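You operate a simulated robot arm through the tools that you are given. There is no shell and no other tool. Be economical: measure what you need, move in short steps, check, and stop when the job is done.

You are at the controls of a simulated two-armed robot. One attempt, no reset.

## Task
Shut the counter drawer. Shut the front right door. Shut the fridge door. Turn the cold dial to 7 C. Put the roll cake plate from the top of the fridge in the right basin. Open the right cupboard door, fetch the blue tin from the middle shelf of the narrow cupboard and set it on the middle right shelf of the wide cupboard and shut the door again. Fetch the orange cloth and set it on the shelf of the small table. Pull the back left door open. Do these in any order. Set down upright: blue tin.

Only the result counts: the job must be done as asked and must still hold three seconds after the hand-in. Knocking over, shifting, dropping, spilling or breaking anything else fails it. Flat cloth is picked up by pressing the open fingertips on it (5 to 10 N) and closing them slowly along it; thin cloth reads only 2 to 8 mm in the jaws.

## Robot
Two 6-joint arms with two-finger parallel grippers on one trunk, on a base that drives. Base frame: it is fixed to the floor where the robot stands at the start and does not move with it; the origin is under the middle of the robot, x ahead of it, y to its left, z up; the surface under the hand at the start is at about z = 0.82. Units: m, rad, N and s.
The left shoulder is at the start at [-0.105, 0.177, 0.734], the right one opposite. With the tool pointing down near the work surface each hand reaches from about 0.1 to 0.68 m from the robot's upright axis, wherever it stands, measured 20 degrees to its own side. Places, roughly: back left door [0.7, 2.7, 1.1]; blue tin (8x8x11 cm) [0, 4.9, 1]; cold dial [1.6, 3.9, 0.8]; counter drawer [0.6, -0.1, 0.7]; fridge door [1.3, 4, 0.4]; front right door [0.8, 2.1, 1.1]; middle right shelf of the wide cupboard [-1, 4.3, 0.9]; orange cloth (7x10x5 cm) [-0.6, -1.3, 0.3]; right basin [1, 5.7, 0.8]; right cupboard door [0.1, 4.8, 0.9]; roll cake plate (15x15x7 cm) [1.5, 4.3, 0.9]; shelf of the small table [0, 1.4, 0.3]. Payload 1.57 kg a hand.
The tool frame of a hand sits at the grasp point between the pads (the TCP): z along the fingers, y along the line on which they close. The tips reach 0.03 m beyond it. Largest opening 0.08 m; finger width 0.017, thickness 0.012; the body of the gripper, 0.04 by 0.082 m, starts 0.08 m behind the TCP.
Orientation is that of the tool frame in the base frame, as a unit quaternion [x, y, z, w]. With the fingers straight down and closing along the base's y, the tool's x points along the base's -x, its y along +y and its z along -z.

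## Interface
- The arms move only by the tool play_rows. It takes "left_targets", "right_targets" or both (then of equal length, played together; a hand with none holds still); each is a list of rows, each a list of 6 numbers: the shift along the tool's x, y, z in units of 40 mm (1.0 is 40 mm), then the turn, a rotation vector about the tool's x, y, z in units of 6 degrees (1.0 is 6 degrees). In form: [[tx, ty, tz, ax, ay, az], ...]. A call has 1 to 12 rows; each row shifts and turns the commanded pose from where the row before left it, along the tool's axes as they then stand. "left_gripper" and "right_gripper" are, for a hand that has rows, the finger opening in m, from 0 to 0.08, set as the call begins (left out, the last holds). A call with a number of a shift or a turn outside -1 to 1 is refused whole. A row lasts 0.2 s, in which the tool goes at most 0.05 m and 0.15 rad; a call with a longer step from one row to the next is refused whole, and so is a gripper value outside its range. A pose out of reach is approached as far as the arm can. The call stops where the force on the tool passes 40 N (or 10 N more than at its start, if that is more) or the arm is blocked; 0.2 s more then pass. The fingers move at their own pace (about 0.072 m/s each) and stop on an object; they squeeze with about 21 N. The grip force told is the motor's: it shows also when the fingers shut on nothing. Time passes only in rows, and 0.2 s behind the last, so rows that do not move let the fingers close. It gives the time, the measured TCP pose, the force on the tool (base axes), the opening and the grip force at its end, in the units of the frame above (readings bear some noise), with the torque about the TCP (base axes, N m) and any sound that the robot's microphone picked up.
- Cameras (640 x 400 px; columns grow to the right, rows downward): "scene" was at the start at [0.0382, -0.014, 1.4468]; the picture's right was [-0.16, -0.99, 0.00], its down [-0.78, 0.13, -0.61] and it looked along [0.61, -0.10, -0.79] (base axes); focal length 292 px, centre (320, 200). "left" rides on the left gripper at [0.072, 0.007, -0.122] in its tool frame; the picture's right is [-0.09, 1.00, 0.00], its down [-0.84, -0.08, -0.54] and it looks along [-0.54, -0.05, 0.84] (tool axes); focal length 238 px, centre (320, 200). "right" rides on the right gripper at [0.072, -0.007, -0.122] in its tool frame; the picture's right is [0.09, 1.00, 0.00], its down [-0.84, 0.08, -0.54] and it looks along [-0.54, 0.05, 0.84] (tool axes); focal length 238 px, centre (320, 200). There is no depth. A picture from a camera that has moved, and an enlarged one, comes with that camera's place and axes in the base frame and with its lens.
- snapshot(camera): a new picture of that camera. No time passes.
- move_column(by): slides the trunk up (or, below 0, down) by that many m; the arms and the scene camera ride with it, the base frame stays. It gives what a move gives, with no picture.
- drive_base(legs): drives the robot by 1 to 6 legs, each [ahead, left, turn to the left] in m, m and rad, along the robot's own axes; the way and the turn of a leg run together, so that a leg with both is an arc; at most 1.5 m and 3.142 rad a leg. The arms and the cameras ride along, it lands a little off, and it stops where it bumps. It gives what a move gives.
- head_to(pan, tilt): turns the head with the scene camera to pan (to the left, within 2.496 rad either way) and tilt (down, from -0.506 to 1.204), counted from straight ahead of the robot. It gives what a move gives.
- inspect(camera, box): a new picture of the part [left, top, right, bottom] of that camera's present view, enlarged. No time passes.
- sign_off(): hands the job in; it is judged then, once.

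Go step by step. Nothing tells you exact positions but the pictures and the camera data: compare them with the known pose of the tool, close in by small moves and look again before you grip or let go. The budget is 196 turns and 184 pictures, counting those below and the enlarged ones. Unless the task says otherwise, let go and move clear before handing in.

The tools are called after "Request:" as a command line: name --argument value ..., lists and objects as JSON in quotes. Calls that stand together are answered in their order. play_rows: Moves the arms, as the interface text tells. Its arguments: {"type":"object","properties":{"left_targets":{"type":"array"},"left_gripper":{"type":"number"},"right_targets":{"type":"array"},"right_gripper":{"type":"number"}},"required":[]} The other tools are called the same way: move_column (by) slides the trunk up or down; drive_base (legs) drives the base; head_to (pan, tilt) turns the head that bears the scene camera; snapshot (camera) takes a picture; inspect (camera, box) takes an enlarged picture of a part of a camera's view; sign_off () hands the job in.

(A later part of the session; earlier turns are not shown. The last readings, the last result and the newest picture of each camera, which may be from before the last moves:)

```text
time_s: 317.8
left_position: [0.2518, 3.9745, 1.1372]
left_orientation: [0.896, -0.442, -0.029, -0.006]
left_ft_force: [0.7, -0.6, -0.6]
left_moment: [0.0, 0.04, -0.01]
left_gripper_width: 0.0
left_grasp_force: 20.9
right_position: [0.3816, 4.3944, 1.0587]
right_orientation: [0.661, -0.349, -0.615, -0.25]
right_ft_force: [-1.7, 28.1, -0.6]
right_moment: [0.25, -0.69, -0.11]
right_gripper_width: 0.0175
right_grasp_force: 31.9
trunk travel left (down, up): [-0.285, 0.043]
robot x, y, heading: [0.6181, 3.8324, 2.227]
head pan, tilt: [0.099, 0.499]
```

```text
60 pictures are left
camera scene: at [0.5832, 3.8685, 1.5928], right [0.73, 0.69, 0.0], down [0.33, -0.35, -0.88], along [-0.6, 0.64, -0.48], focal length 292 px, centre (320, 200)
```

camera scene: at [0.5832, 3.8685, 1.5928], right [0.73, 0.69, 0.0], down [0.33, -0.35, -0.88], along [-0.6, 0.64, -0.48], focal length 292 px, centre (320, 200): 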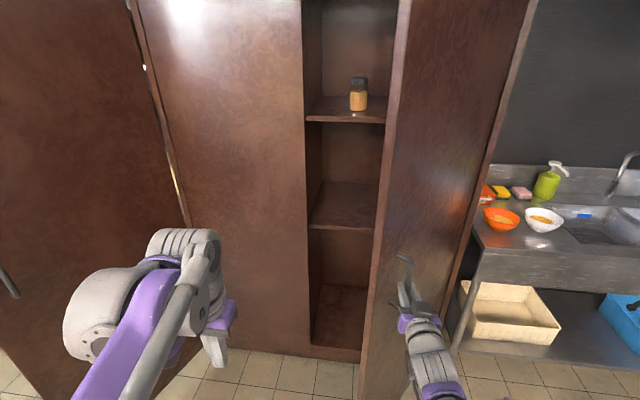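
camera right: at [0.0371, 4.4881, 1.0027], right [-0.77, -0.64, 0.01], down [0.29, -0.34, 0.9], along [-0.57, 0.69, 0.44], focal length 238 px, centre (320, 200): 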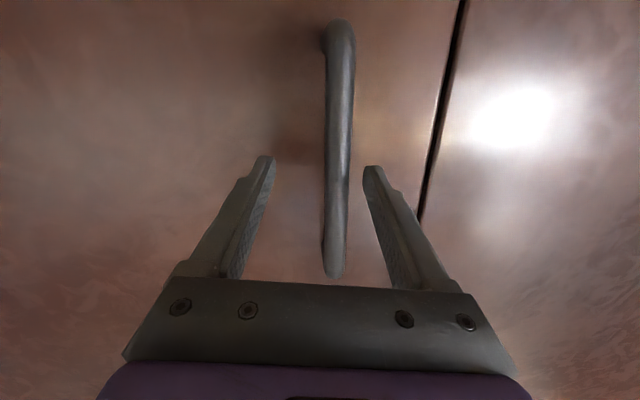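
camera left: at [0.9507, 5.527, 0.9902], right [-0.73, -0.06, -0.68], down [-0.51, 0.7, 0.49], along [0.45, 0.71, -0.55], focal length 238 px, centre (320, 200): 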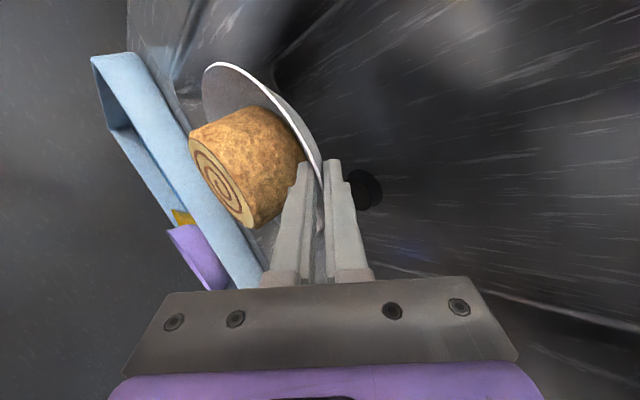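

Halfway open, with shelves visible. Continuing to about 80°.

Request:
drive_base --legs '[[-0.06, -0.1, 0.0], [-0.035, -0.1, 0.0], [-0.012, -0.05, 0]]'

Request:
snapshot --camera "scene"

```text
time_s: 321.2
left_position: [0.5107, 4.0386, 1.1377]
left_orientation: [0.896, -0.442, -0.028, -0.008]
left_ft_force: [0.1, -0.1, 0.4]
left_moment: [0.05, -0.03, 0.01]
left_gripper_width: 0.0001
left_grasp_force: 21.2
right_position: [0.6425, 4.4595, 1.056]
right_orientation: [0.662, -0.348, -0.614, -0.25]
right_ft_force: [-11.9, 16.2, -3.0]
right_moment: [0.15, -0.77, -0.03]
right_gripper_width: 0.0174
right_grasp_force: 32.5
trunk travel left (down, up): [-0.285, 0.043]
robot x, y, heading: [0.8825, 3.9018, 2.23]
head pan, tilt: [0.099, 0.499]
```

```text
59 pictures are left
camera scene: at [0.8435, 3.9331, 1.5927], right [0.73, 0.69, 0.0], down [0.33, -0.35, -0.88], along [-0.6, 0.64, -0.48], focal length 292 px, centre (320, 200)
```

scene: 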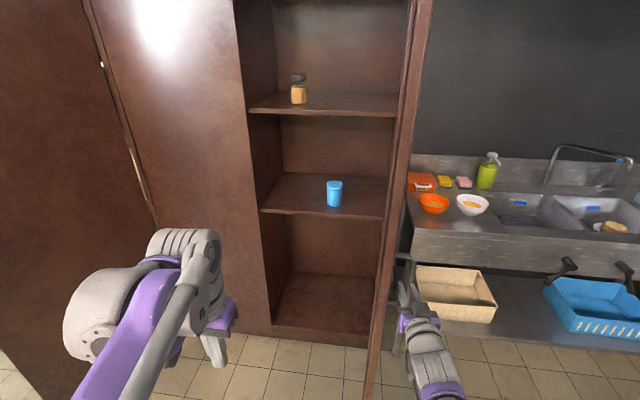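

The blue tin is visible on the middle shelf at about lat 2.955, z 0.94. I'll release the handle, back round the door edge, sidestep left, and pitch and lower the right hand.

Request:
play_rows --right_targets '[[0, 0, 0, 0, 0, 0], [0, 0, 0, 0, 0, 0], [0, 0, -0.6, 0, 0, 0]]' --right_gripper 0.06

Request:
drive_base --legs '[[-0.22, 0, -0.015], [0, 0.25, 0]]'

Request:
play_rows --right_targets '[[0.6, 0, 0.1, 0, 0.8, 0], [0.6, 0, 0.1, 0, 0.8, 0], [0.6, 0, 0.1, 0, 0.8, 0], [0.6, 0, 0.1, 0, 0, 0]]' --right_gripper 0.08

Request:
snapshot --camera "scene"

```text
time_s: 322.0
left_position: [0.5139, 4.0341, 1.1382]
left_orientation: [0.896, -0.442, -0.03, -0.008]
left_ft_force: [0.3, -0.5, -1.1]
left_moment: [0.02, 0.04, -0.02]
left_gripper_width: 0.0001
left_grasp_force: 21.3
right_position: [0.6591, 4.4367, 1.0608]
right_orientation: [0.662, -0.348, -0.615, -0.25]
right_ft_force: [0.6, 0.1, 0.0]
right_moment: [0.02, -0.01, 0.0]
right_gripper_width: 0.0601
right_grasp_force: 0.0
trunk travel left (down, up): [-0.285, 0.043]
robot x, y, heading: [0.8855, 3.8975, 2.227]
head pan, tilt: [0.099, 0.499]
```

```text
time_s: 326.0
left_position: [0.4588, 3.7147, 1.1376]
left_orientation: [0.896, -0.443, -0.03, -0.008]
left_ft_force: [-0.6, 0.7, -0.3]
left_moment: [-0.03, 0.0, -0.02]
left_gripper_width: 0.0001
left_grasp_force: 21.0
right_position: [0.605, 4.1163, 1.0615]
right_orientation: [0.661, -0.348, -0.615, -0.251]
right_ft_force: [-0.2, 0.2, -0.2]
right_moment: [-0.01, 0.03, 0.01]
right_gripper_width: 0.0599
right_grasp_force: 0.1
trunk travel left (down, up): [-0.285, 0.043]
robot x, y, heading: [0.8281, 3.5754, 2.221]
head pan, tilt: [0.099, 0.499]
```

```text
time_s: 327.0
left_position: [0.4572, 3.7151, 1.1365]
left_orientation: [0.896, -0.444, -0.03, -0.007]
left_ft_force: [-0.1, -0.3, 0.7]
left_moment: [0.0, -0.03, 0.0]
left_gripper_width: 0.0
left_grasp_force: 20.9
right_position: [0.6013, 4.1058, 0.9624]
right_orientation: [0.766, -0.301, -0.49, -0.287]
right_ft_force: [-0.1, -0.1, -0.1]
right_moment: [0.03, 0.02, -0.02]
right_gripper_width: 0.0799
right_grasp_force: 0.1
right hand out of reach, approached as far as the arm can: row 1, 2, 3, 4
trunk travel left (down, up): [-0.285, 0.043]
robot x, y, heading: [0.8247, 3.5726, 2.218]
head pan, tilt: [0.099, 0.499]
```

```text
58 pictures are left
camera scene: at [0.7897, 3.6076, 1.5928], right [0.73, 0.68, 0.0], down [0.33, -0.35, -0.88], along [-0.6, 0.64, -0.48], focal length 292 px, centre (320, 200)
```

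scene: 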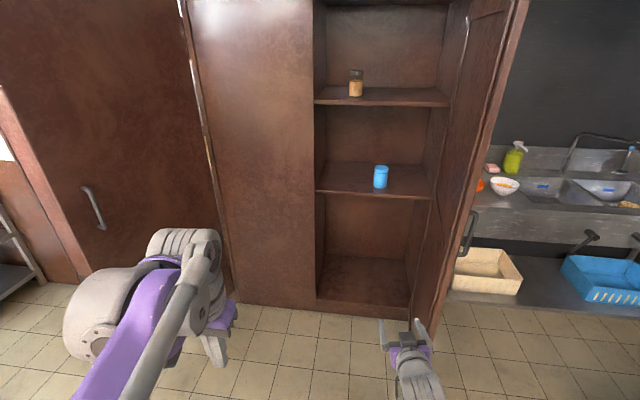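

The tin is at lat 2.967, m-offset 3.94, centre z 0.92. The hand pose is at a reach limit and slightly rolled, so I'll extend it forward and right a bit, then drive in.

Request:
play_rows --right_targets '[[0, -0.4, 0.4, 0, 0, 0], [0, -0.4, 0.4, 0, 0, 0], [0, -0.3, 0.4, 0, 0, 0], [0, 0, 0, 0, 0, 0]]'

Request:
drive_base --legs '[[0.6, -0.02, 0]]'

Request:
snapshot --camera "right"

Request:
snapshot --camera "scene"

```text
time_s: 328.0
left_position: [0.4583, 3.7152, 1.1372]
left_orientation: [0.896, -0.443, -0.028, -0.008]
left_ft_force: [0.4, 0.0, 0.2]
left_moment: [0.01, 0.02, -0.02]
left_gripper_width: 0.0
left_grasp_force: 21.6
right_position: [0.5777, 4.143, 0.9569]
right_orientation: [0.763, -0.304, -0.49, -0.291]
right_ft_force: [-0.7, 0.1, 0.2]
right_moment: [0.0, 0.02, -0.03]
right_gripper_width: 0.08
right_grasp_force: 0.0
right hand out of reach, approached as far as the arm can: row 1, 2, 3
trunk travel left (down, up): [-0.285, 0.043]
robot x, y, heading: [0.8284, 3.5734, 2.224]
head pan, tilt: [0.099, 0.499]
```

```text
time_s: 331.5
left_position: [0.1026, 4.2093, 1.1377]
left_orientation: [0.896, -0.443, -0.029, -0.007]
left_ft_force: [0.1, 0.5, 0.5]
left_moment: [-0.02, 0.01, -0.04]
left_gripper_width: 0.0
left_grasp_force: 21.5
right_position: [0.2224, 4.6394, 0.9567]
right_orientation: [0.763, -0.304, -0.49, -0.291]
right_ft_force: [0.1, 0.3, -0.3]
right_moment: [0.03, 0.01, -0.03]
right_gripper_width: 0.08
right_grasp_force: 0.1
trunk travel left (down, up): [-0.285, 0.043]
robot x, y, heading: [0.4701, 4.0704, 2.227]
head pan, tilt: [0.099, 0.499]
```

```text
57 pictures are left
camera right: at [0.3203, 4.5395, 0.9333], right [-0.72, -0.66, -0.23], down [-0.03, -0.3, 0.95], along [-0.7, 0.69, 0.2], focal length 238 px, centre (320, 200)
```

right: 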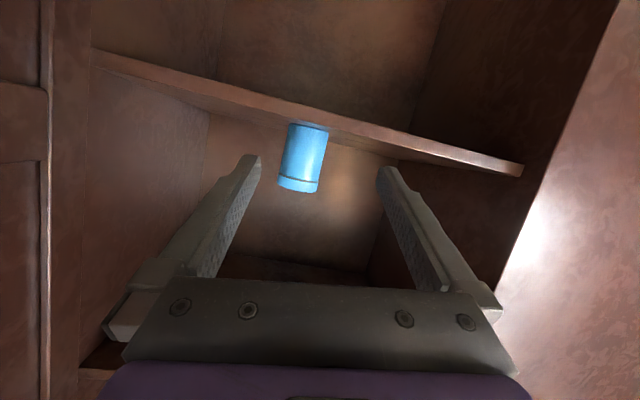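

```text
56 pictures are left
camera scene: at [0.4361, 4.1023, 1.5928], right [0.73, 0.68, 0.0], down [0.33, -0.35, -0.88], along [-0.6, 0.64, -0.48], focal length 292 px, centre (320, 200)
```

scene: 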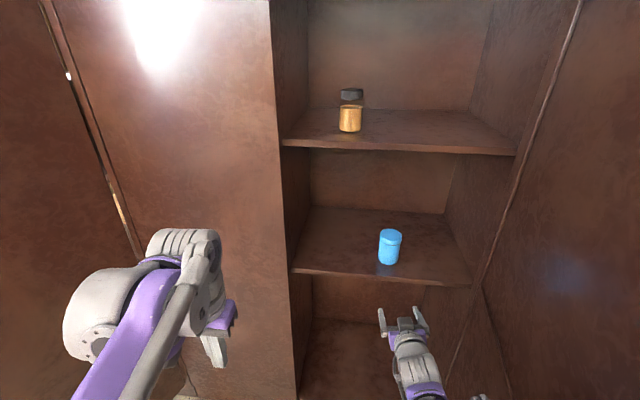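

The tin is in front of the hand, but the hand has rolled because the arm is too folded. I'll back the base 12 cm and extend the arm so it can level out.

Request:
drive_base --legs '[[-0.12, 0, 0]]'

Request:
play_rows --right_targets '[[-0.2, 0, 0.8, 0, 0, 0], [-0.2, 0, 0.8, 0, 0, 0], [-0.2, 0, 0.8, 0, 0, 0], [-0.2, 0, 0.8, 0, 0, 0], [0, 0, 0, 0, 0, 0]]'

Request:
snapshot --camera "right"

```text
time_s: 332.7
left_position: [0.173, 4.1196, 1.1378]
left_orientation: [0.895, -0.444, -0.029, -0.008]
left_ft_force: [0.8, -0.8, -0.3]
left_moment: [0.02, 0.02, -0.02]
left_gripper_width: 0.0
left_grasp_force: 21.0
right_position: [0.2922, 4.5481, 0.9566]
right_orientation: [0.763, -0.306, -0.489, -0.293]
right_ft_force: [0.4, 0.4, -0.7]
right_moment: [0.02, 0.02, 0.0]
right_gripper_width: 0.0801
right_grasp_force: 0.0
trunk travel left (down, up): [-0.285, 0.043]
robot x, y, heading: [0.5419, 3.9785, 2.224]
head pan, tilt: [0.099, 0.499]
```

```text
time_s: 333.9
left_position: [0.1735, 4.1192, 1.1376]
left_orientation: [0.895, -0.444, -0.03, -0.008]
left_ft_force: [0.5, -0.5, -1.0]
left_moment: [0.03, 0.02, -0.01]
left_gripper_width: 0.0
left_grasp_force: 20.8
right_position: [0.209, 4.6491, 0.9419]
right_orientation: [0.762, -0.306, -0.489, -0.293]
right_ft_force: [0.5, 0.2, 0.5]
right_moment: [0.01, -0.01, -0.01]
right_gripper_width: 0.0803
right_grasp_force: 0.1
trunk travel left (down, up): [-0.285, 0.043]
robot x, y, heading: [0.544, 3.9779, 2.22]
head pan, tilt: [0.099, 0.499]
```

```text
55 pictures are left
camera right: at [0.3053, 4.5497, 0.9192], right [-0.72, -0.65, -0.23], down [-0.03, -0.3, 0.95], along [-0.69, 0.69, 0.2], focal length 238 px, centre (320, 200)
```

right: 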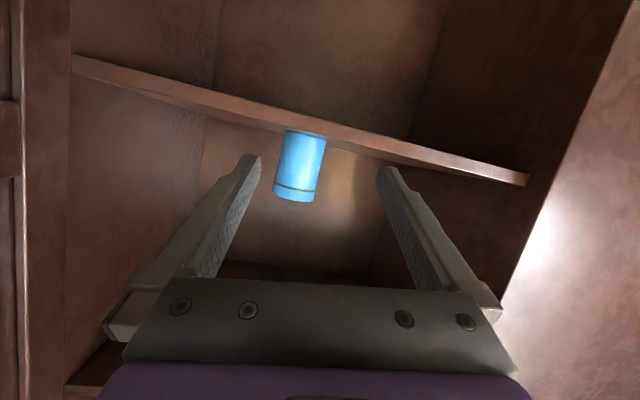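

The arm is in reach now. I'll take out the roll and advance 15 cm.

Request:
play_rows --right_targets '[[0, 0, 0, 0, 0, 0.7], [0, 0, 0, 0, 0, 0.7], [-0.33, -0.05, 0.85, 0, 0, 0], [-0.33, -0.05, 0.85, 0, 0, 0], [-0.33, -0.05, 0.85, 0, 0, 0], [-0.33, -0.05, 0.85, 0, 0, 0]]'

Request:
snapshot --camera "right"

Request:
inspect --camera "scene" --box '[290, 160, 450, 260]'

```text
time_s: 335.3
left_position: [0.1734, 4.1201, 1.1376]
left_orientation: [0.895, -0.444, -0.029, -0.008]
left_ft_force: [0.4, 1.1, 0.3]
left_moment: [-0.01, 0.0, 0.03]
left_gripper_width: 0.0
left_grasp_force: 20.7
right_position: [0.1185, 4.7649, 0.9428]
right_orientation: [0.736, -0.363, -0.509, -0.26]
right_ft_force: [0.0, 0.1, -0.2]
right_moment: [-0.01, 0.02, -0.01]
right_gripper_width: 0.0803
right_grasp_force: 0.1
right hand out of reach, approached as far as the arm can: row 5, 6
trunk travel left (down, up): [-0.285, 0.043]
robot x, y, heading: [0.5444, 3.9781, 2.223]
head pan, tilt: [0.099, 0.499]
```

```text
54 pictures are left
camera right: at [0.2068, 4.6584, 0.9183], right [-0.78, -0.62, -0.1], down [0.06, -0.23, 0.97], along [-0.63, 0.75, 0.21], focal length 238 px, centre (320, 200)
```

right: 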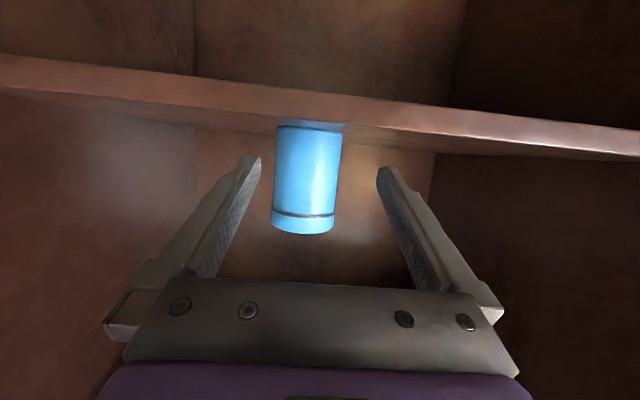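

```text
4.00 times, centred on (370, 210) of scene
camera zoom: at [0.505, 4.0125, 1.5929], right [0.73, 0.68, 0.0], down [0.33, -0.35, -0.88], along [-0.6, 0.64, -0.48], focal length 1169 px, centre (120, 160)
```

zoom: 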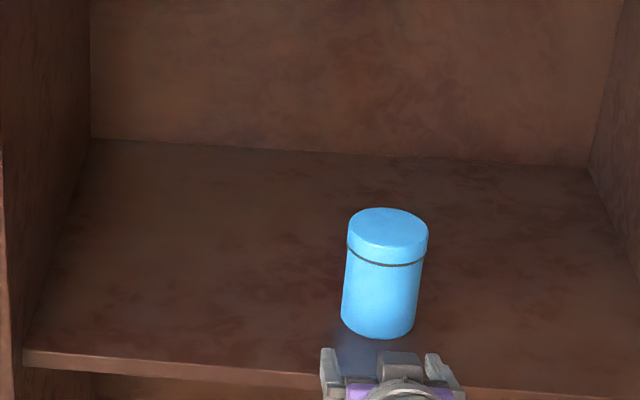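

The tin is about 7.5 cm wide and 12 cm further in, slightly right. I'll shift right 1 cm and drive forward slowly.

Request:
play_rows --right_targets '[[-0.1, -0.3, -0.1, 0, 0, 0], [0, 0, 0, 0, 0, 0]]'

Request:
drive_base --legs '[[0.06, 0, 0]]'

Request:
snapshot --camera "right"

```text
time_s: 335.9
left_position: [0.1746, 4.1218, 1.1388]
left_orientation: [0.895, -0.444, -0.029, -0.007]
left_ft_force: [-0.9, 0.8, -0.5]
left_moment: [-0.02, 0.01, -0.02]
left_gripper_width: 0.0
left_grasp_force: 21.0
right_position: [0.1227, 4.767, 0.9476]
right_orientation: [0.736, -0.363, -0.509, -0.261]
right_ft_force: [0.0, 0.1, -0.2]
right_moment: [0.02, 0.0, 0.02]
right_gripper_width: 0.08
right_grasp_force: 0.1
right hand out of reach, approached as far as the arm can: row 1
trunk travel left (down, up): [-0.285, 0.043]
robot x, y, heading: [0.5455, 3.9835, 2.213]
head pan, tilt: [0.099, 0.499]
```

```text
time_s: 336.9
left_position: [0.138, 4.1661, 1.1381]
left_orientation: [0.895, -0.445, -0.03, -0.008]
left_ft_force: [-0.6, 0.6, -0.4]
left_moment: [-0.04, -0.02, 0.03]
left_gripper_width: 0.0
left_grasp_force: 21.0
right_position: [0.0876, 4.8123, 0.9471]
right_orientation: [0.736, -0.363, -0.509, -0.261]
right_ft_force: [-0.2, 0.0, 0.5]
right_moment: [0.04, -0.01, 0.01]
right_gripper_width: 0.0797
right_grasp_force: 0.0
trunk travel left (down, up): [-0.285, 0.043]
robot x, y, heading: [0.5037, 4.0266, 2.219]
head pan, tilt: [0.099, 0.499]
```

```text
52 pictures are left
camera right: at [0.1762, 4.7052, 0.923], right [-0.78, -0.62, -0.1], down [0.06, -0.23, 0.97], along [-0.63, 0.75, 0.21], focal length 238 px, centre (320, 200)
```

right: 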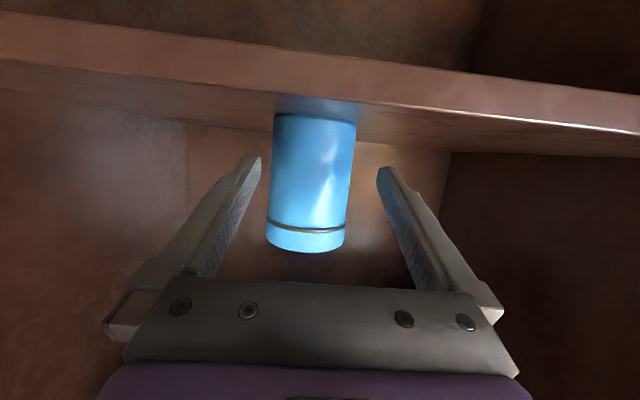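

Nearly aligned. For a precise last stretch I'll retract the arm 10 cm, drive the base 10 cm, then re-check.

Request:
play_rows --right_targets '[[0.3, 0, -0.78, 0, 0, 0], [0.3, 0, -0.78, 0, 0, 0], [0.3, -0.15, -0.78, 0, 0, 0]]'

Request:
drive_base --legs '[[0.1, 0, 0]]'

Request:
snapshot --camera "right"

```text
time_s: 337.7
left_position: [0.139, 4.1654, 1.1374]
left_orientation: [0.895, -0.445, -0.03, -0.008]
left_ft_force: [-0.1, -0.5, -0.4]
left_moment: [0.02, -0.02, 0.02]
left_gripper_width: 0.0
left_grasp_force: 21.1
right_position: [0.1531, 4.7374, 0.9487]
right_orientation: [0.736, -0.364, -0.508, -0.262]
right_ft_force: [-0.9, 0.5, -0.4]
right_moment: [0.0, 0.02, -0.01]
right_gripper_width: 0.0802
right_grasp_force: 0.1
trunk travel left (down, up): [-0.285, 0.043]
robot x, y, heading: [0.5082, 4.0239, 2.223]
head pan, tilt: [0.099, 0.499]
```

```text
time_s: 338.8
left_position: [0.0794, 4.2436, 1.1366]
left_orientation: [0.895, -0.444, -0.029, -0.008]
left_ft_force: [-0.2, -0.8, -0.1]
left_moment: [-0.07, -0.02, -0.02]
left_gripper_width: 0.0
left_grasp_force: 21.1
right_position: [0.0913, 4.8153, 0.9472]
right_orientation: [0.736, -0.363, -0.508, -0.261]
right_ft_force: [-0.7, 0.6, -0.2]
right_moment: [0.01, 0.01, -0.01]
right_gripper_width: 0.0802
right_grasp_force: 0.1
trunk travel left (down, up): [-0.285, 0.043]
robot x, y, heading: [0.4481, 4.1045, 2.228]
head pan, tilt: [0.099, 0.499]
```

```text
51 pictures are left
camera right: at [0.1794, 4.7074, 0.9224], right [-0.78, -0.62, -0.1], down [0.06, -0.23, 0.97], along [-0.63, 0.75, 0.21], focal length 238 px, centre (320, 200)
```

right: 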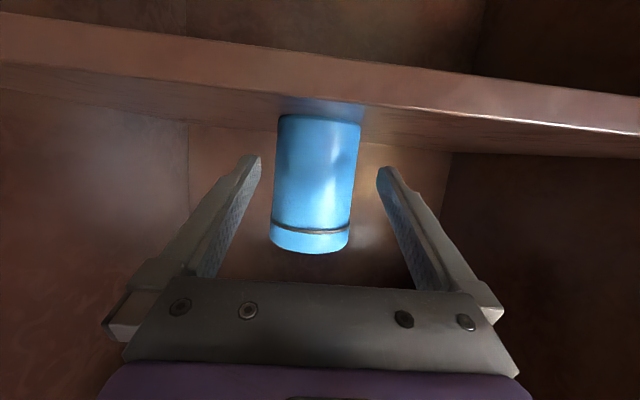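

Good alignment. I'll reach the last 7.5 cm with the arm and close on the tin.

Request:
play_rows --right_targets '[[-0.17, -0.05, 0.44, 0, 0, 0], [-0.17, -0.03, 0.44, 0, 0, 0], [-0.17, 0, 0.44, 0, 0, 0], [-0.17, 0, 0.44, 0, 0, 0], [0, 0, 0, 0, 0, 0]]'

Request:
snapshot --camera "right"

```text
time_s: 340.0
left_position: [0.0783, 4.2434, 1.1378]
left_orientation: [0.895, -0.444, -0.029, -0.007]
left_ft_force: [-0.2, -0.4, 0.1]
left_moment: [-0.02, 0.01, -0.04]
left_gripper_width: 0.0001
left_grasp_force: 21.2
right_position: [0.047, 4.8772, 0.9479]
right_orientation: [0.734, -0.365, -0.507, -0.264]
right_ft_force: [0.4, -0.1, 0.5]
right_moment: [-0.02, 0.04, 0.01]
right_gripper_width: 0.0801
right_grasp_force: 0.1
trunk travel left (down, up): [-0.285, 0.043]
robot x, y, heading: [0.4487, 4.1009, 2.222]
head pan, tilt: [0.099, 0.499]
```

```text
50 pictures are left
camera right: at [0.1346, 4.7687, 0.9238], right [-0.78, -0.62, -0.1], down [0.05, -0.23, 0.97], along [-0.62, 0.75, 0.22], focal length 238 px, centre (320, 200)
```

right: 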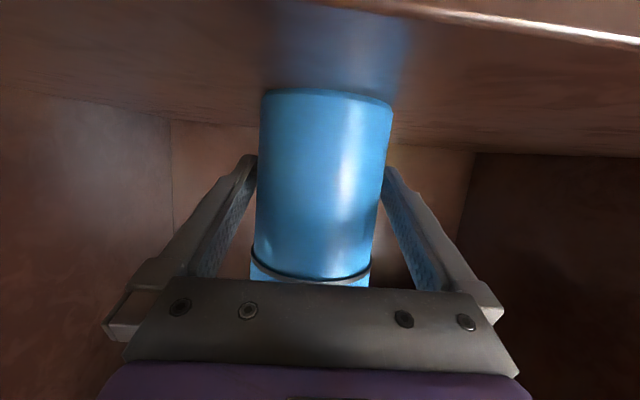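

The fingers straddle the tin. I'll close and lift a little.

Request:
play_rows --right_targets '[[0, 0, 0, 0, 0, 0], [0, 0, 0, 0, 0, 0], [0, 0, 0, 0, 0, 0]]' --right_gripper 0.0

Request:
play_rows --right_targets '[[-0.23, 0, -0.09, 0, 0, 0], [-0.23, 0, -0.09, 0, 0, 0], [-0.23, 0, -0.09, 0, 0, 0], [-0.23, 0, -0.09, 0, 0, 0], [-0.23, 0, -0.09, 0, 0, 0], [0, 0, 0, 0, 0, 0]]'

Request:
snapshot --camera "right"

```text
time_s: 340.8
left_position: [0.0793, 4.2441, 1.1387]
left_orientation: [0.895, -0.445, -0.029, -0.007]
left_ft_force: [0.7, -0.4, 0.5]
left_moment: [0.03, 0.01, -0.04]
left_gripper_width: 0.0
left_grasp_force: 20.8
right_position: [0.0483, 4.8761, 0.9488]
right_orientation: [0.734, -0.365, -0.508, -0.264]
right_ft_force: [0.7, 0.1, 1.6]
right_moment: [-0.02, 0.09, -0.03]
right_gripper_width: 0.0726
right_grasp_force: 21.0
trunk travel left (down, up): [-0.285, 0.043]
robot x, y, heading: [0.4483, 4.1032, 2.222]
head pan, tilt: [0.099, 0.499]
```

```text
time_s: 342.2
left_position: [0.0799, 4.244, 1.138]
left_orientation: [0.895, -0.444, -0.029, -0.007]
left_ft_force: [-0.4, 0.1, 0.0]
left_moment: [0.0, 0.01, 0.0]
left_gripper_width: 0.0
left_grasp_force: 21.1
right_position: [0.0471, 4.8772, 0.9983]
right_orientation: [0.735, -0.365, -0.507, -0.264]
right_ft_force: [0.0, -0.4, -3.1]
right_moment: [0.02, -0.01, 0.0]
right_gripper_width: 0.0723
right_grasp_force: 21.2
trunk travel left (down, up): [-0.285, 0.043]
robot x, y, heading: [0.4472, 4.1038, 2.227]
head pan, tilt: [0.099, 0.499]
```

```text
49 pictures are left
camera right: at [0.1353, 4.7683, 0.973], right [-0.78, -0.62, -0.1], down [0.05, -0.23, 0.97], along [-0.62, 0.75, 0.21], focal length 238 px, centre (320, 200)
```

right: 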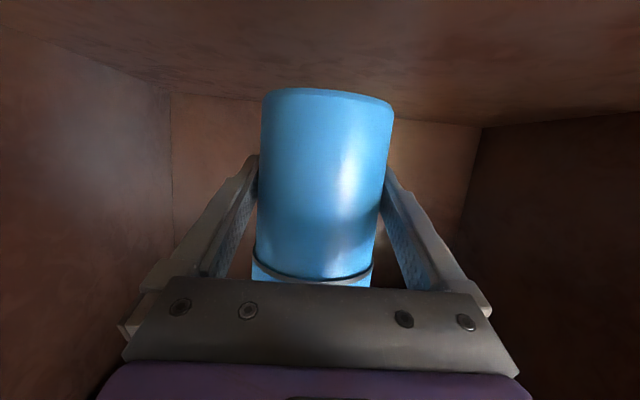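

The blue tin is gripped at 72 mm and lifted. The wide cupboard's right shelf is to my left, past its half-open door, so I'll place the tin first and shut the narrow door afterwards. I'll back straight out and retract the arm a bit.

Request:
drive_base --legs '[[-0.55, 0, -0.01]]'

Request:
play_rows --right_targets '[[0.25, 0, -0.65, 0, 0, 0], [0.25, 0, -0.65, 0, 0, 0], [0.25, 0, -0.65, 0, 0, 0], [0.2, 0, -0.65, 0, 0, 0], [-0.3, 0, -0.3, 0, 0, 0]]'

Request:
drive_base --legs '[[0, 0, 1.57], [0.9, 0, 0]]'

Request:
head_to --pan -1.0 --tilt 0.4

Request:
snapshot --camera "scene"

```text
time_s: 345.3
left_position: [0.4058, 3.8165, 1.1378]
left_orientation: [0.894, -0.447, -0.029, -0.008]
left_ft_force: [-0.2, 0.7, -0.2]
left_moment: [0.01, 0.01, 0.01]
left_gripper_width: 0.0
left_grasp_force: 20.8
right_position: [0.3769, 4.4497, 0.9996]
right_orientation: [0.734, -0.367, -0.506, -0.265]
right_ft_force: [-0.5, 0.1, -3.1]
right_moment: [-0.01, -0.01, 0.0]
right_gripper_width: 0.0725
right_grasp_force: 20.9
trunk travel left (down, up): [-0.285, 0.043]
robot x, y, heading: [0.7726, 3.6734, 2.217]
head pan, tilt: [0.099, 0.499]
```

```text
time_s: 346.5
left_position: [0.4066, 3.8166, 1.1371]
left_orientation: [0.894, -0.446, -0.029, -0.008]
left_ft_force: [-0.9, -0.2, -0.3]
left_moment: [0.02, 0.0, -0.01]
left_gripper_width: 0.0
left_grasp_force: 21.0
right_position: [0.4452, 4.3556, 1.0123]
right_orientation: [0.734, -0.366, -0.507, -0.265]
right_ft_force: [0.7, 0.2, -2.3]
right_moment: [0.02, 0.01, -0.01]
right_gripper_width: 0.0723
right_grasp_force: 21.2
trunk travel left (down, up): [-0.285, 0.043]
robot x, y, heading: [0.7719, 3.6787, 2.219]
head pan, tilt: [0.099, 0.499]
```

```text
time_s: 355.2
left_position: [-0.0609, 2.7329, 1.139]
left_orientation: [0.941, 0.338, -0.026, 0.016]
left_ft_force: [0.7, -0.6, 0.2]
left_moment: [0.01, 0.01, -0.02]
left_gripper_width: 0.0002
left_grasp_force: 21.3
right_position: [-0.5995, 2.7461, 1.0123]
right_orientation: [0.773, 0.277, -0.541, 0.183]
right_ft_force: [0.1, -1.1, -3.3]
right_moment: [-0.02, 0.0, 0.02]
right_gripper_width: 0.0723
right_grasp_force: 20.9
trunk travel left (down, up): [-0.285, 0.043]
robot x, y, heading: [0.0663, 3.1048, -2.447]
head pan, tilt: [0.099, 0.499]
```

```text
time_s: 356.5
left_position: [-0.0593, 2.7313, 1.1368]
left_orientation: [0.941, 0.338, -0.026, 0.016]
left_ft_force: [0.8, 0.3, 0.5]
left_moment: [0.02, -0.01, -0.02]
left_gripper_width: 0.0003
left_grasp_force: 20.7
right_position: [-0.5995, 2.7469, 1.0118]
right_orientation: [0.773, 0.277, -0.541, 0.183]
right_ft_force: [-0.4, 0.1, -3.6]
right_moment: [0.01, -0.03, 0.01]
right_gripper_width: 0.0719
right_grasp_force: 21.7
trunk travel left (down, up): [-0.285, 0.043]
robot x, y, heading: [0.0638, 3.1056, -2.449]
head pan, tilt: [-1.0, 0.4]
```

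```text
48 pictures are left
camera scene: at [0.0087, 3.1576, 1.602], right [0.3, 0.95, 0.0], down [0.37, -0.12, -0.92], along [-0.88, 0.28, -0.39], focal length 292 px, centre (320, 200)
```

scene: 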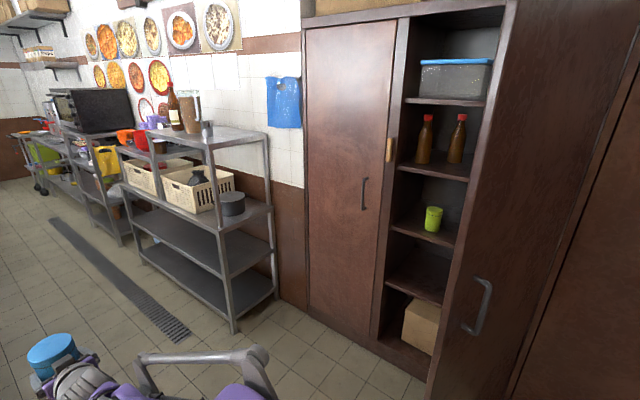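

The wide cupboard's middle right shelf is at z≈0.905 with a green can at its left, and there is room right of the can at lat≈1.79. I'll drive on, turn to face it at a slight angle to keep my elbow off the open door, and tuck the left hand.

Request:
drive_base --legs '[[0.6, 0, 0], [0, 0, -1.97]]'

Request:
play_rows --left_targets '[[0.6, 0, -0.3, 0, 0, 0], [0.6, 0, -0.3, 0, 0, 0], [0.6, 0, -0.3, 0, 0, 0], [0.4, 0, -0.3, 0, 0, 0]]'

Request:
head_to --pan -0.1 --tilt 0.5

Request:
snapshot --camera "scene"

```text
time_s: 364.8
left_position: [-0.6904, 2.9902, 1.1389]
left_orientation: [0.787, -0.616, -0.027, -0.014]
left_ft_force: [-0.4, -0.1, 0.0]
left_moment: [0.01, -0.02, 0.0]
left_gripper_width: 0.0001
left_grasp_force: 21.2
right_position: [-0.4415, 3.47, 1.0127]
right_orientation: [0.646, -0.505, -0.444, -0.36]
right_ft_force: [-0.6, 0.3, -2.8]
right_moment: [-0.01, 0.0, -0.02]
right_gripper_width: 0.0721
right_grasp_force: 21.2
trunk travel left (down, up): [-0.285, 0.043]
robot x, y, heading: [-0.4016, 2.714, 1.819]
head pan, tilt: [-1.0, 0.4]
```

```text
time_s: 365.8
left_position: [-0.6656, 2.9009, 1.1795]
left_orientation: [0.787, -0.616, -0.028, -0.013]
left_ft_force: [0.1, -0.4, 0.7]
left_moment: [0.0, 0.0, 0.0]
left_gripper_width: 0.0001
left_grasp_force: 20.5
right_position: [-0.4421, 3.4692, 1.0126]
right_orientation: [0.646, -0.506, -0.443, -0.36]
right_ft_force: [0.3, 0.9, -3.7]
right_moment: [-0.04, 0.03, -0.01]
right_gripper_width: 0.072
right_grasp_force: 20.8
trunk travel left (down, up): [-0.285, 0.043]
robot x, y, heading: [-0.4044, 2.7144, 1.819]
head pan, tilt: [-1.0, 0.4]
```

```text
time_s: 367.0
left_position: [-0.6647, 2.9013, 1.1796]
left_orientation: [0.787, -0.616, -0.027, -0.013]
left_ft_force: [0.9, 0.2, -0.2]
left_moment: [0.01, -0.01, 0.0]
left_gripper_width: 0.0002
left_grasp_force: 20.9
right_position: [-0.4424, 3.4693, 1.0117]
right_orientation: [0.646, -0.506, -0.444, -0.361]
right_ft_force: [-0.7, 0.3, -1.9]
right_moment: [-0.01, -0.02, -0.04]
right_gripper_width: 0.072
right_grasp_force: 21.2
trunk travel left (down, up): [-0.285, 0.043]
robot x, y, heading: [-0.4078, 2.7146, 1.818]
head pan, tilt: [-0.099, 0.499]
```

```text
47 pictures are left
camera scene: at [-0.4088, 2.7637, 1.5929], right [0.99, 0.14, 0.0], down [0.07, -0.47, -0.88], along [-0.13, 0.87, -0.48], focal length 292 px, centre (320, 200)
```

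scene: 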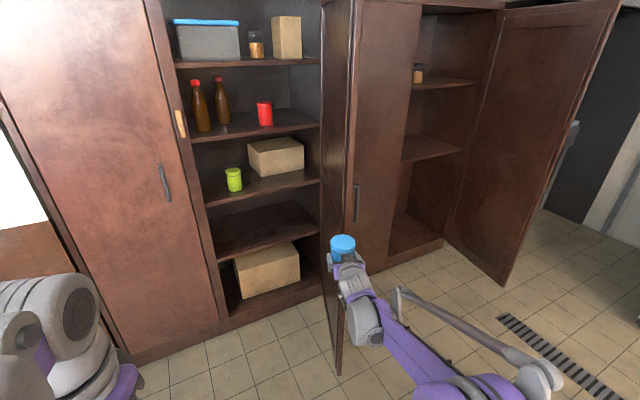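

There's room on the middle shelf in front of the carton and right of the green can, at about lat 1.81, m-offset 3.86. I'll turn a bit more to the right and extend the arm so the elbow flares less, then approach on a path left of the open door's edge.

Request:
drive_base --legs '[[-0.05, 0.2, -0.154]]'

Request:
play_rows --right_targets '[[-0.3, 0, 0.78, 0, 0, 0], [-0.3, 0, 0.78, 0, 0, 0], [-0.3, 0, 0.78, 0, 0, 0]]'

Request:
snapshot --camera "scene"

```text
time_s: 369.3
left_position: [-0.8227, 2.8547, 1.1802]
left_orientation: [0.74, -0.672, -0.026, -0.015]
left_ft_force: [0.2, 0.6, -0.6]
left_moment: [-0.04, -0.01, -0.03]
left_gripper_width: 0.0
left_grasp_force: 20.8
right_position: [-0.5165, 3.3828, 1.0121]
right_orientation: [0.607, -0.552, -0.416, -0.393]
right_ft_force: [0.0, -1.2, -2.0]
right_moment: [0.0, 0.02, -0.02]
right_gripper_width: 0.0721
right_grasp_force: 21.2
trunk travel left (down, up): [-0.285, 0.043]
robot x, y, heading: [-0.5918, 2.634, 1.666]
head pan, tilt: [-0.099, 0.499]
```

```text
time_s: 370.1
left_position: [-0.8229, 2.8559, 1.179]
left_orientation: [0.739, -0.673, -0.027, -0.016]
left_ft_force: [-0.9, 0.2, -0.1]
left_moment: [-0.03, 0.0, 0.0]
left_gripper_width: 0.0
left_grasp_force: 20.8
right_position: [-0.5258, 3.4851, 1.016]
right_orientation: [0.606, -0.553, -0.415, -0.393]
right_ft_force: [-0.5, 0.5, -3.1]
right_moment: [-0.04, -0.02, 0.01]
right_gripper_width: 0.0719
right_grasp_force: 21.1
trunk travel left (down, up): [-0.285, 0.043]
robot x, y, heading: [-0.596, 2.6333, 1.667]
head pan, tilt: [-0.099, 0.499]
```

```text
46 pictures are left
camera scene: at [-0.5879, 2.6825, 1.5928], right [1.0, 0.0, 0.0], down [0.0, -0.48, -0.88], along [0.0, 0.88, -0.48], focal length 292 px, centre (320, 200)
```

scene: 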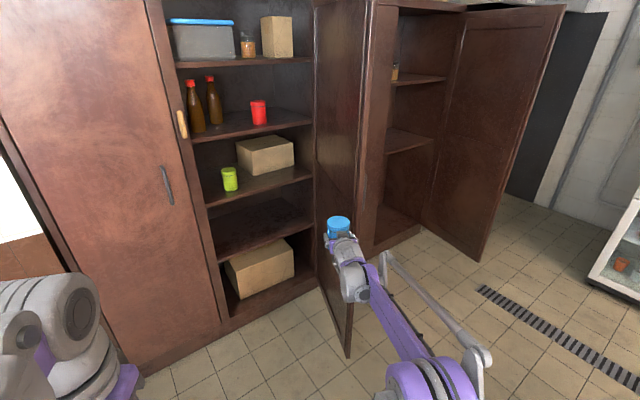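

The arm is extended and the path is clear of the door's edge. I'll go two thirds of the way and check from the scene camera.

Request:
drive_base --legs '[[0.47, 0.18, 0]]'

Request:
snapshot --camera "scene"

Request:
snapshot --camera "right"

```text
time_s: 373.1
left_position: [-1.0473, 3.3053, 1.1795]
left_orientation: [0.743, -0.669, -0.026, -0.015]
left_ft_force: [-0.2, 0.9, -1.2]
left_moment: [-0.02, 0.0, 0.0]
left_gripper_width: 0.0002
left_grasp_force: 21.1
right_position: [-0.758, 3.9395, 1.018]
right_orientation: [0.609, -0.55, -0.417, -0.391]
right_ft_force: [0.6, -0.3, -2.7]
right_moment: [-0.02, -0.01, -0.01]
right_gripper_width: 0.0722
right_grasp_force: 20.8
trunk travel left (down, up): [-0.285, 0.043]
robot x, y, heading: [-0.8169, 3.0839, 1.68]
head pan, tilt: [-0.099, 0.499]
```

```text
45 pictures are left
camera scene: at [-0.8122, 3.1343, 1.5928], right [1.0, 0.01, 0.0], down [0.0, -0.48, -0.88], along [-0.01, 0.88, -0.48], focal length 292 px, centre (320, 200)
```

scene: 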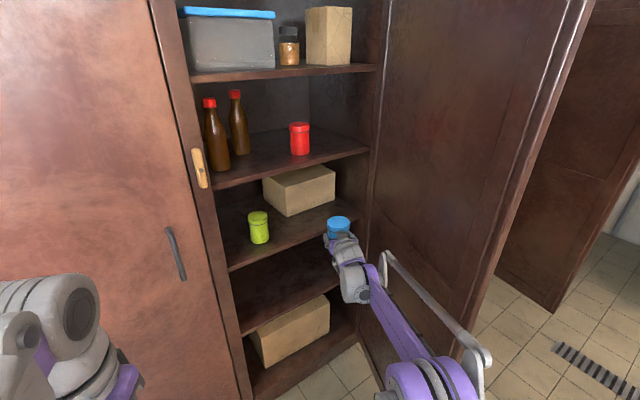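

```text
44 pictures are left
camera right: at [-0.7383, 3.8006, 0.9923], right [-0.99, -0.12, -0.1], down [-0.07, -0.23, 0.97], along [-0.14, 0.97, 0.21], focal length 238 px, centre (320, 200)
```

right: 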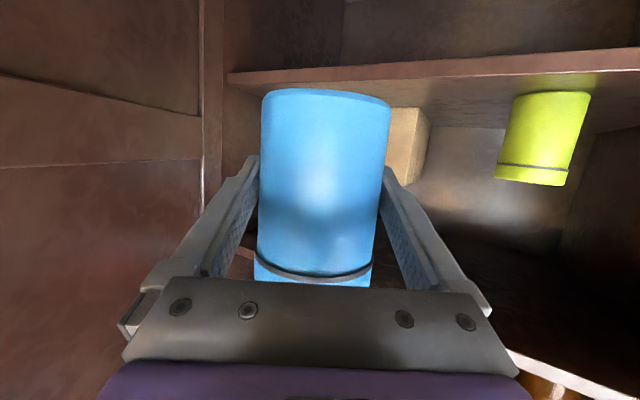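

Clear so far. I'll go the remaining 25 cm to above the spot.

Request:
drive_base --legs '[[0.24, 0.084, 0]]'

Request:
snapshot --camera "scene"

Request:
snapshot --camera "right"

```text
time_s: 374.9
left_position: [-1.1568, 3.5334, 1.179]
left_orientation: [0.742, -0.67, -0.026, -0.016]
left_ft_force: [-0.4, -0.6, 0.1]
left_moment: [0.0, 0.01, 0.01]
left_gripper_width: 0.0
left_grasp_force: 20.8
right_position: [-0.8663, 4.1653, 1.0186]
right_orientation: [0.609, -0.549, -0.418, -0.391]
right_ft_force: [0.2, 0.2, -3.5]
right_moment: [-0.01, -0.01, 0.0]
right_gripper_width: 0.0725
right_grasp_force: 20.8
trunk travel left (down, up): [-0.285, 0.043]
robot x, y, heading: [-0.9255, 3.3171, 1.677]
head pan, tilt: [-0.099, 0.499]
```

```text
43 pictures are left
camera scene: at [-0.9211, 3.3607, 1.5928], right [1.0, 0.01, 0.0], down [0.0, -0.48, -0.88], along [-0.01, 0.88, -0.48], focal length 292 px, centre (320, 200)
```

scene: 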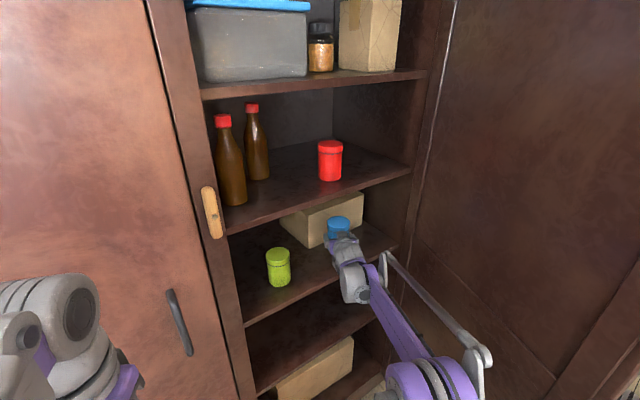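

```text
42 pictures are left
camera right: at [-0.8463, 4.0268, 0.9924], right [-0.99, -0.12, -0.1], down [-0.07, -0.23, 0.97], along [-0.14, 0.97, 0.21], focal length 238 px, centre (320, 200)
```

right: 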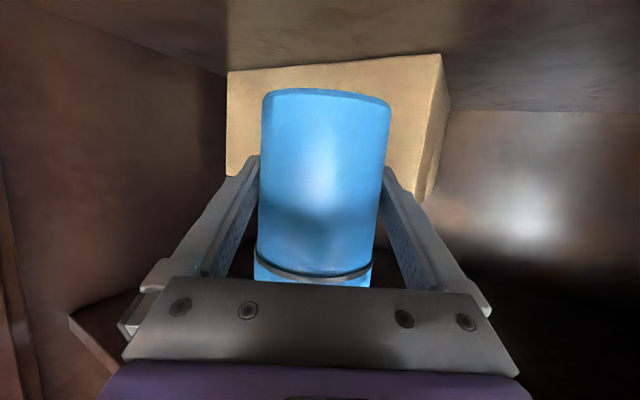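

The carton stands 10 cm behind the tin and there's clearance all round. I'll lower in 1 cm steps until the tin touches the shelf.

Request:
play_rows --right_targets '[[0.234, 0, 0.087, 0, 0, 0], [0.234, 0, 0.087, 0, 0, 0], [0.234, 0, 0.087, 0, 0, 0], [0.234, 0, 0.087, 0, 0, 0], [0, 0, 0, 0, 0, 0]]'

Request:
play_rows --right_targets '[[0.117, 0, 0.043, 0, 0, 0], [0.117, 0, 0.043, 0, 0, 0], [0.117, 0, 0.043, 0, 0, 0], [0, 0, 0, 0, 0, 0]]'

Request:
snapshot --camera "right"

```text
time_s: 376.1
left_position: [-1.1572, 3.5315, 1.1815]
left_orientation: [0.742, -0.67, -0.026, -0.015]
left_ft_force: [0.0, -0.1, -0.1]
left_moment: [-0.01, 0.02, 0.03]
left_gripper_width: 0.0001
left_grasp_force: 20.8
right_position: [-0.8649, 4.1664, 0.978]
right_orientation: [0.609, -0.55, -0.416, -0.391]
right_ft_force: [0.4, -0.2, -3.0]
right_moment: [0.02, -0.02, -0.02]
right_gripper_width: 0.0723
right_grasp_force: 20.5
trunk travel left (down, up): [-0.285, 0.043]
robot x, y, heading: [-0.9223, 3.3139, 1.676]
head pan, tilt: [-0.099, 0.499]
```

```text
time_s: 377.1
left_position: [-1.1562, 3.5309, 1.18]
left_orientation: [0.742, -0.67, -0.026, -0.015]
left_ft_force: [1.2, -0.9, 1.5]
left_moment: [0.02, -0.01, 0.0]
left_gripper_width: 0.0001
left_grasp_force: 21.1
right_position: [-0.864, 4.1639, 0.9625]
right_orientation: [0.61, -0.55, -0.417, -0.39]
right_ft_force: [0.5, 0.1, -3.6]
right_moment: [0.0, 0.01, 0.01]
right_gripper_width: 0.0719
right_grasp_force: 21.1
trunk travel left (down, up): [-0.285, 0.043]
robot x, y, heading: [-0.9227, 3.3103, 1.679]
head pan, tilt: [-0.099, 0.499]
```

```text
41 pictures are left
camera right: at [-0.8451, 4.0266, 0.9368], right [-0.99, -0.12, -0.1], down [-0.07, -0.23, 0.97], along [-0.14, 0.97, 0.21], focal length 238 px, centre (320, 200)
```

right: 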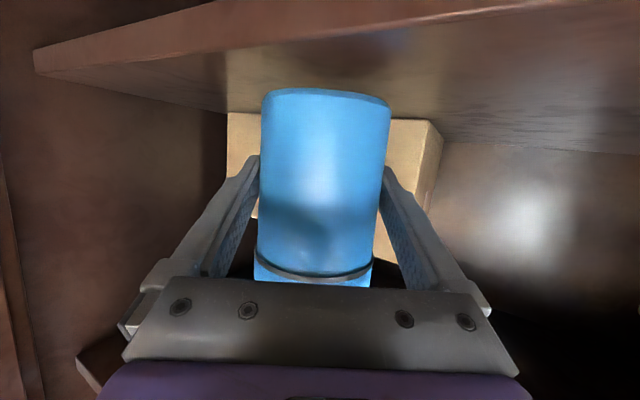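

No contact yet. I'll keep lowering gently.

Request:
play_rows --right_targets '[[0.094, 0, 0.035, 0, 0, 0], [0.094, 0, 0.035, 0, 0, 0], [0.07, 0, 0.026, 0, 0, 0], [0, 0, 0, 0, 0, 0]]'

Request:
play_rows --right_targets '[[0.06, 0, 0.022, 0, 0, 0], [0.06, 0, 0.022, 0, 0, 0], [0, 0, 0, 0, 0, 0]]'

```text
time_s: 378.1
left_position: [-1.1564, 3.5319, 1.1796]
left_orientation: [0.742, -0.67, -0.026, -0.014]
left_ft_force: [-0.1, 0.8, 1.1]
left_moment: [-0.03, -0.02, 0.0]
left_gripper_width: 0.0002
left_grasp_force: 20.3
right_position: [-0.8642, 4.1641, 0.9517]
right_orientation: [0.609, -0.55, -0.417, -0.391]
right_ft_force: [0.5, 0.4, -3.0]
right_moment: [-0.01, -0.02, -0.01]
right_gripper_width: 0.0719
right_grasp_force: 20.7
trunk travel left (down, up): [-0.285, 0.043]
robot x, y, heading: [-0.9234, 3.3164, 1.681]
head pan, tilt: [-0.099, 0.499]
```

```text
time_s: 378.9
left_position: [-1.1563, 3.5312, 1.1807]
left_orientation: [0.743, -0.669, -0.028, -0.016]
left_ft_force: [0.2, 1.3, 0.5]
left_moment: [0.01, 0.03, -0.02]
left_gripper_width: 0.0
left_grasp_force: 21.3
right_position: [-0.8627, 4.1644, 0.9484]
right_orientation: [0.609, -0.549, -0.418, -0.391]
right_ft_force: [0.7, 2.5, 14.1]
right_moment: [0.12, 0.39, 0.0]
right_gripper_width: 0.0725
right_grasp_force: 21.0
trunk travel left (down, up): [-0.285, 0.043]
robot x, y, heading: [-0.927, 3.3133, 1.678]
head pan, tilt: [-0.099, 0.499]
```

The tin is standing on the shelf. I'll open fully and withdraw straight back.

Request:
play_rows --right_targets '[[-0.04, 0, -0.015, 0, 0, 0], [0, 0, 0, 0, 0, 0], [0, 0, 0, 0, 0, 0], [0.09, 0, -0.23, 0, 0, 0], [0.18, 0, -0.47, 0, 0, 0], [0.25, 0, -0.65, 0, 0, 0], [0.25, 0, -0.65, 0, 0, 0]]' --right_gripper 0.08

Request:
snapshot --camera "right"

```text
time_s: 380.5
left_position: [-1.1567, 3.5315, 1.1808]
left_orientation: [0.742, -0.669, -0.027, -0.016]
left_ft_force: [0.1, -0.4, 0.0]
left_moment: [-0.02, 0.01, -0.02]
left_gripper_width: 0.0
left_grasp_force: 20.8
right_position: [-0.855, 4.0791, 0.9494]
right_orientation: [0.609, -0.549, -0.418, -0.392]
right_ft_force: [0.5, 0.4, 0.2]
right_moment: [-0.02, 0.0, 0.0]
right_gripper_width: 0.0799
right_grasp_force: 0.0
trunk travel left (down, up): [-0.285, 0.043]
robot x, y, heading: [-0.9286, 3.3143, 1.679]
head pan, tilt: [-0.099, 0.499]
```

```text
40 pictures are left
camera right: at [-0.8359, 3.9405, 0.9234], right [-0.99, -0.12, -0.1], down [-0.07, -0.23, 0.97], along [-0.14, 0.97, 0.22], focal length 238 px, centre (320, 200)
```

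right: 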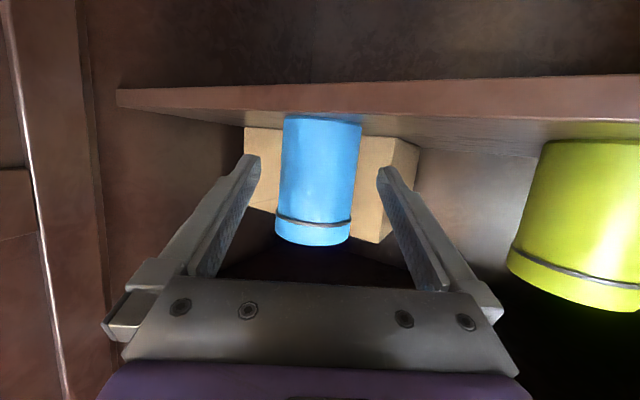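

The tin stands upright on the middle right shelf. I'll back out, face square, retract the arm and go back to the narrow cupboard's open door to shut it.

Request:
drive_base --legs '[[-0.24, -0.084, 0], [-0.5, -0.2, 0], [0, 0, 0.535]]'

Request:
play_rows --right_targets '[[0.25, 0, -0.7, 0, 0, 0], [0.25, -0.3, -0.7, 0, 0, 0], [0.15, -0.3, -0.5, 0, 0, 0]]' --right_gripper 0

Request:
snapshot --camera "scene"

```text
time_s: 386.6
left_position: [-0.8755, 2.661, 1.1809]
left_orientation: [0.895, -0.445, -0.03, -0.007]
left_ft_force: [-0.2, 0.0, 0.2]
left_moment: [-0.01, 0.01, 0.02]
left_gripper_width: 0.0002
left_grasp_force: 21.1
right_position: [-0.8995, 3.288, 0.9485]
right_orientation: [0.735, -0.366, -0.507, -0.264]
right_ft_force: [-0.3, -0.2, 0.2]
right_moment: [0.0, 0.05, 0.05]
right_gripper_width: 0.0799
right_grasp_force: 0.0
trunk travel left (down, up): [-0.285, 0.043]
robot x, y, heading: [-0.5619, 2.5923, 2.219]
head pan, tilt: [-0.099, 0.499]
```

```text
time_s: 387.4
left_position: [-0.8749, 2.6622, 1.1797]
left_orientation: [0.894, -0.446, -0.03, -0.009]
left_ft_force: [0.9, 0.1, -0.1]
left_moment: [0.03, 0.01, -0.03]
left_gripper_width: 0.0
left_grasp_force: 21.2
right_position: [-0.8365, 3.2317, 0.9531]
right_orientation: [0.732, -0.369, -0.506, -0.27]
right_ft_force: [-0.3, -0.6, 0.0]
right_moment: [-0.01, 0.01, 0.01]
right_gripper_width: 0.0
right_grasp_force: 18.5
right hand out of reach, approached as far as the arm can: row 3
trunk travel left (down, up): [-0.285, 0.043]
robot x, y, heading: [-0.5649, 2.5896, 2.221]
head pan, tilt: [-0.099, 0.499]
```

```text
39 pictures are left
camera scene: at [-0.5854, 2.6357, 1.5929], right [0.85, 0.52, 0.0], down [0.25, -0.41, -0.88], along [-0.46, 0.75, -0.48], focal length 292 px, centre (320, 200)
```

scene: 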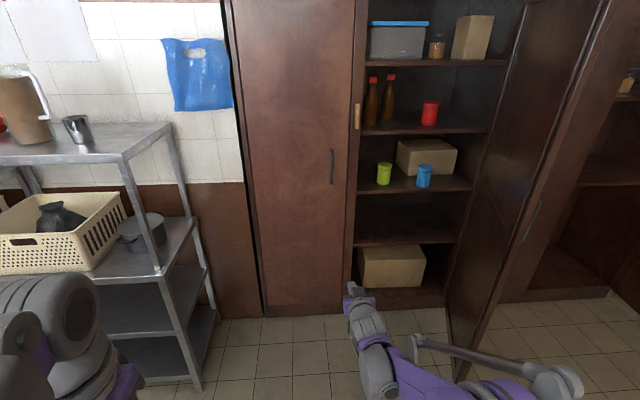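

The tin is fine beside the carton. I'll sidestep right along the cupboards, keeping clear of both open doors, to the outer side of the narrow door.

Request:
drive_base --legs '[[-0.07, 0, -0.005], [0, -1.1, 0], [0, -0.7, 0]]'

Request:
head_to --pan -0.3 --tilt 0.6

Request:
snapshot --camera "scene"

```text
time_s: 404.4
left_position: [0.6075, 3.7124, 1.1801]
left_orientation: [0.9, -0.434, -0.03, -0.008]
left_ft_force: [0.8, -0.3, 0.0]
left_moment: [0.03, -0.02, 0.0]
left_gripper_width: 0.0
left_grasp_force: 20.9
right_position: [0.6301, 4.2828, 0.9522]
right_orientation: [0.737, -0.359, -0.509, -0.263]
right_ft_force: [-0.2, 0.0, 0.2]
right_moment: [0.01, -0.03, -0.03]
right_gripper_width: 0.0
right_grasp_force: 21.6
trunk travel left (down, up): [-0.285, 0.043]
robot x, y, heading: [0.918, 3.6521, 2.243]
head pan, tilt: [-0.099, 0.499]
```

```text
time_s: 405.1
left_position: [0.6061, 3.7131, 1.1805]
left_orientation: [0.9, -0.434, -0.029, -0.008]
left_ft_force: [0.1, -0.2, -0.3]
left_moment: [0.03, 0.0, 0.01]
left_gripper_width: 0.0002
left_grasp_force: 21.2
right_position: [0.6296, 4.2834, 0.9522]
right_orientation: [0.736, -0.359, -0.51, -0.263]
right_ft_force: [0.1, 0.5, 1.7]
right_moment: [0.01, -0.02, 0.0]
right_gripper_width: 0.0
right_grasp_force: 20.9
trunk travel left (down, up): [-0.285, 0.043]
robot x, y, heading: [0.9209, 3.6504, 2.249]
head pan, tilt: [-0.3, 0.6]
```

```text
38 pictures are left
camera scene: at [0.9139, 3.6999, 1.5838], right [0.93, 0.37, 0.0], down [0.21, -0.53, -0.83], along [-0.3, 0.77, -0.56], focal length 292 px, centre (320, 200)
```

scene: 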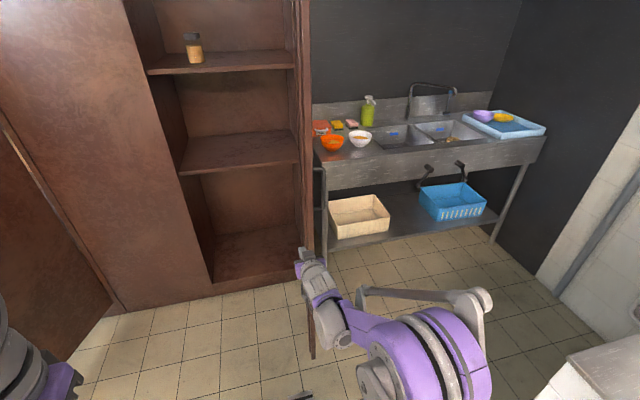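

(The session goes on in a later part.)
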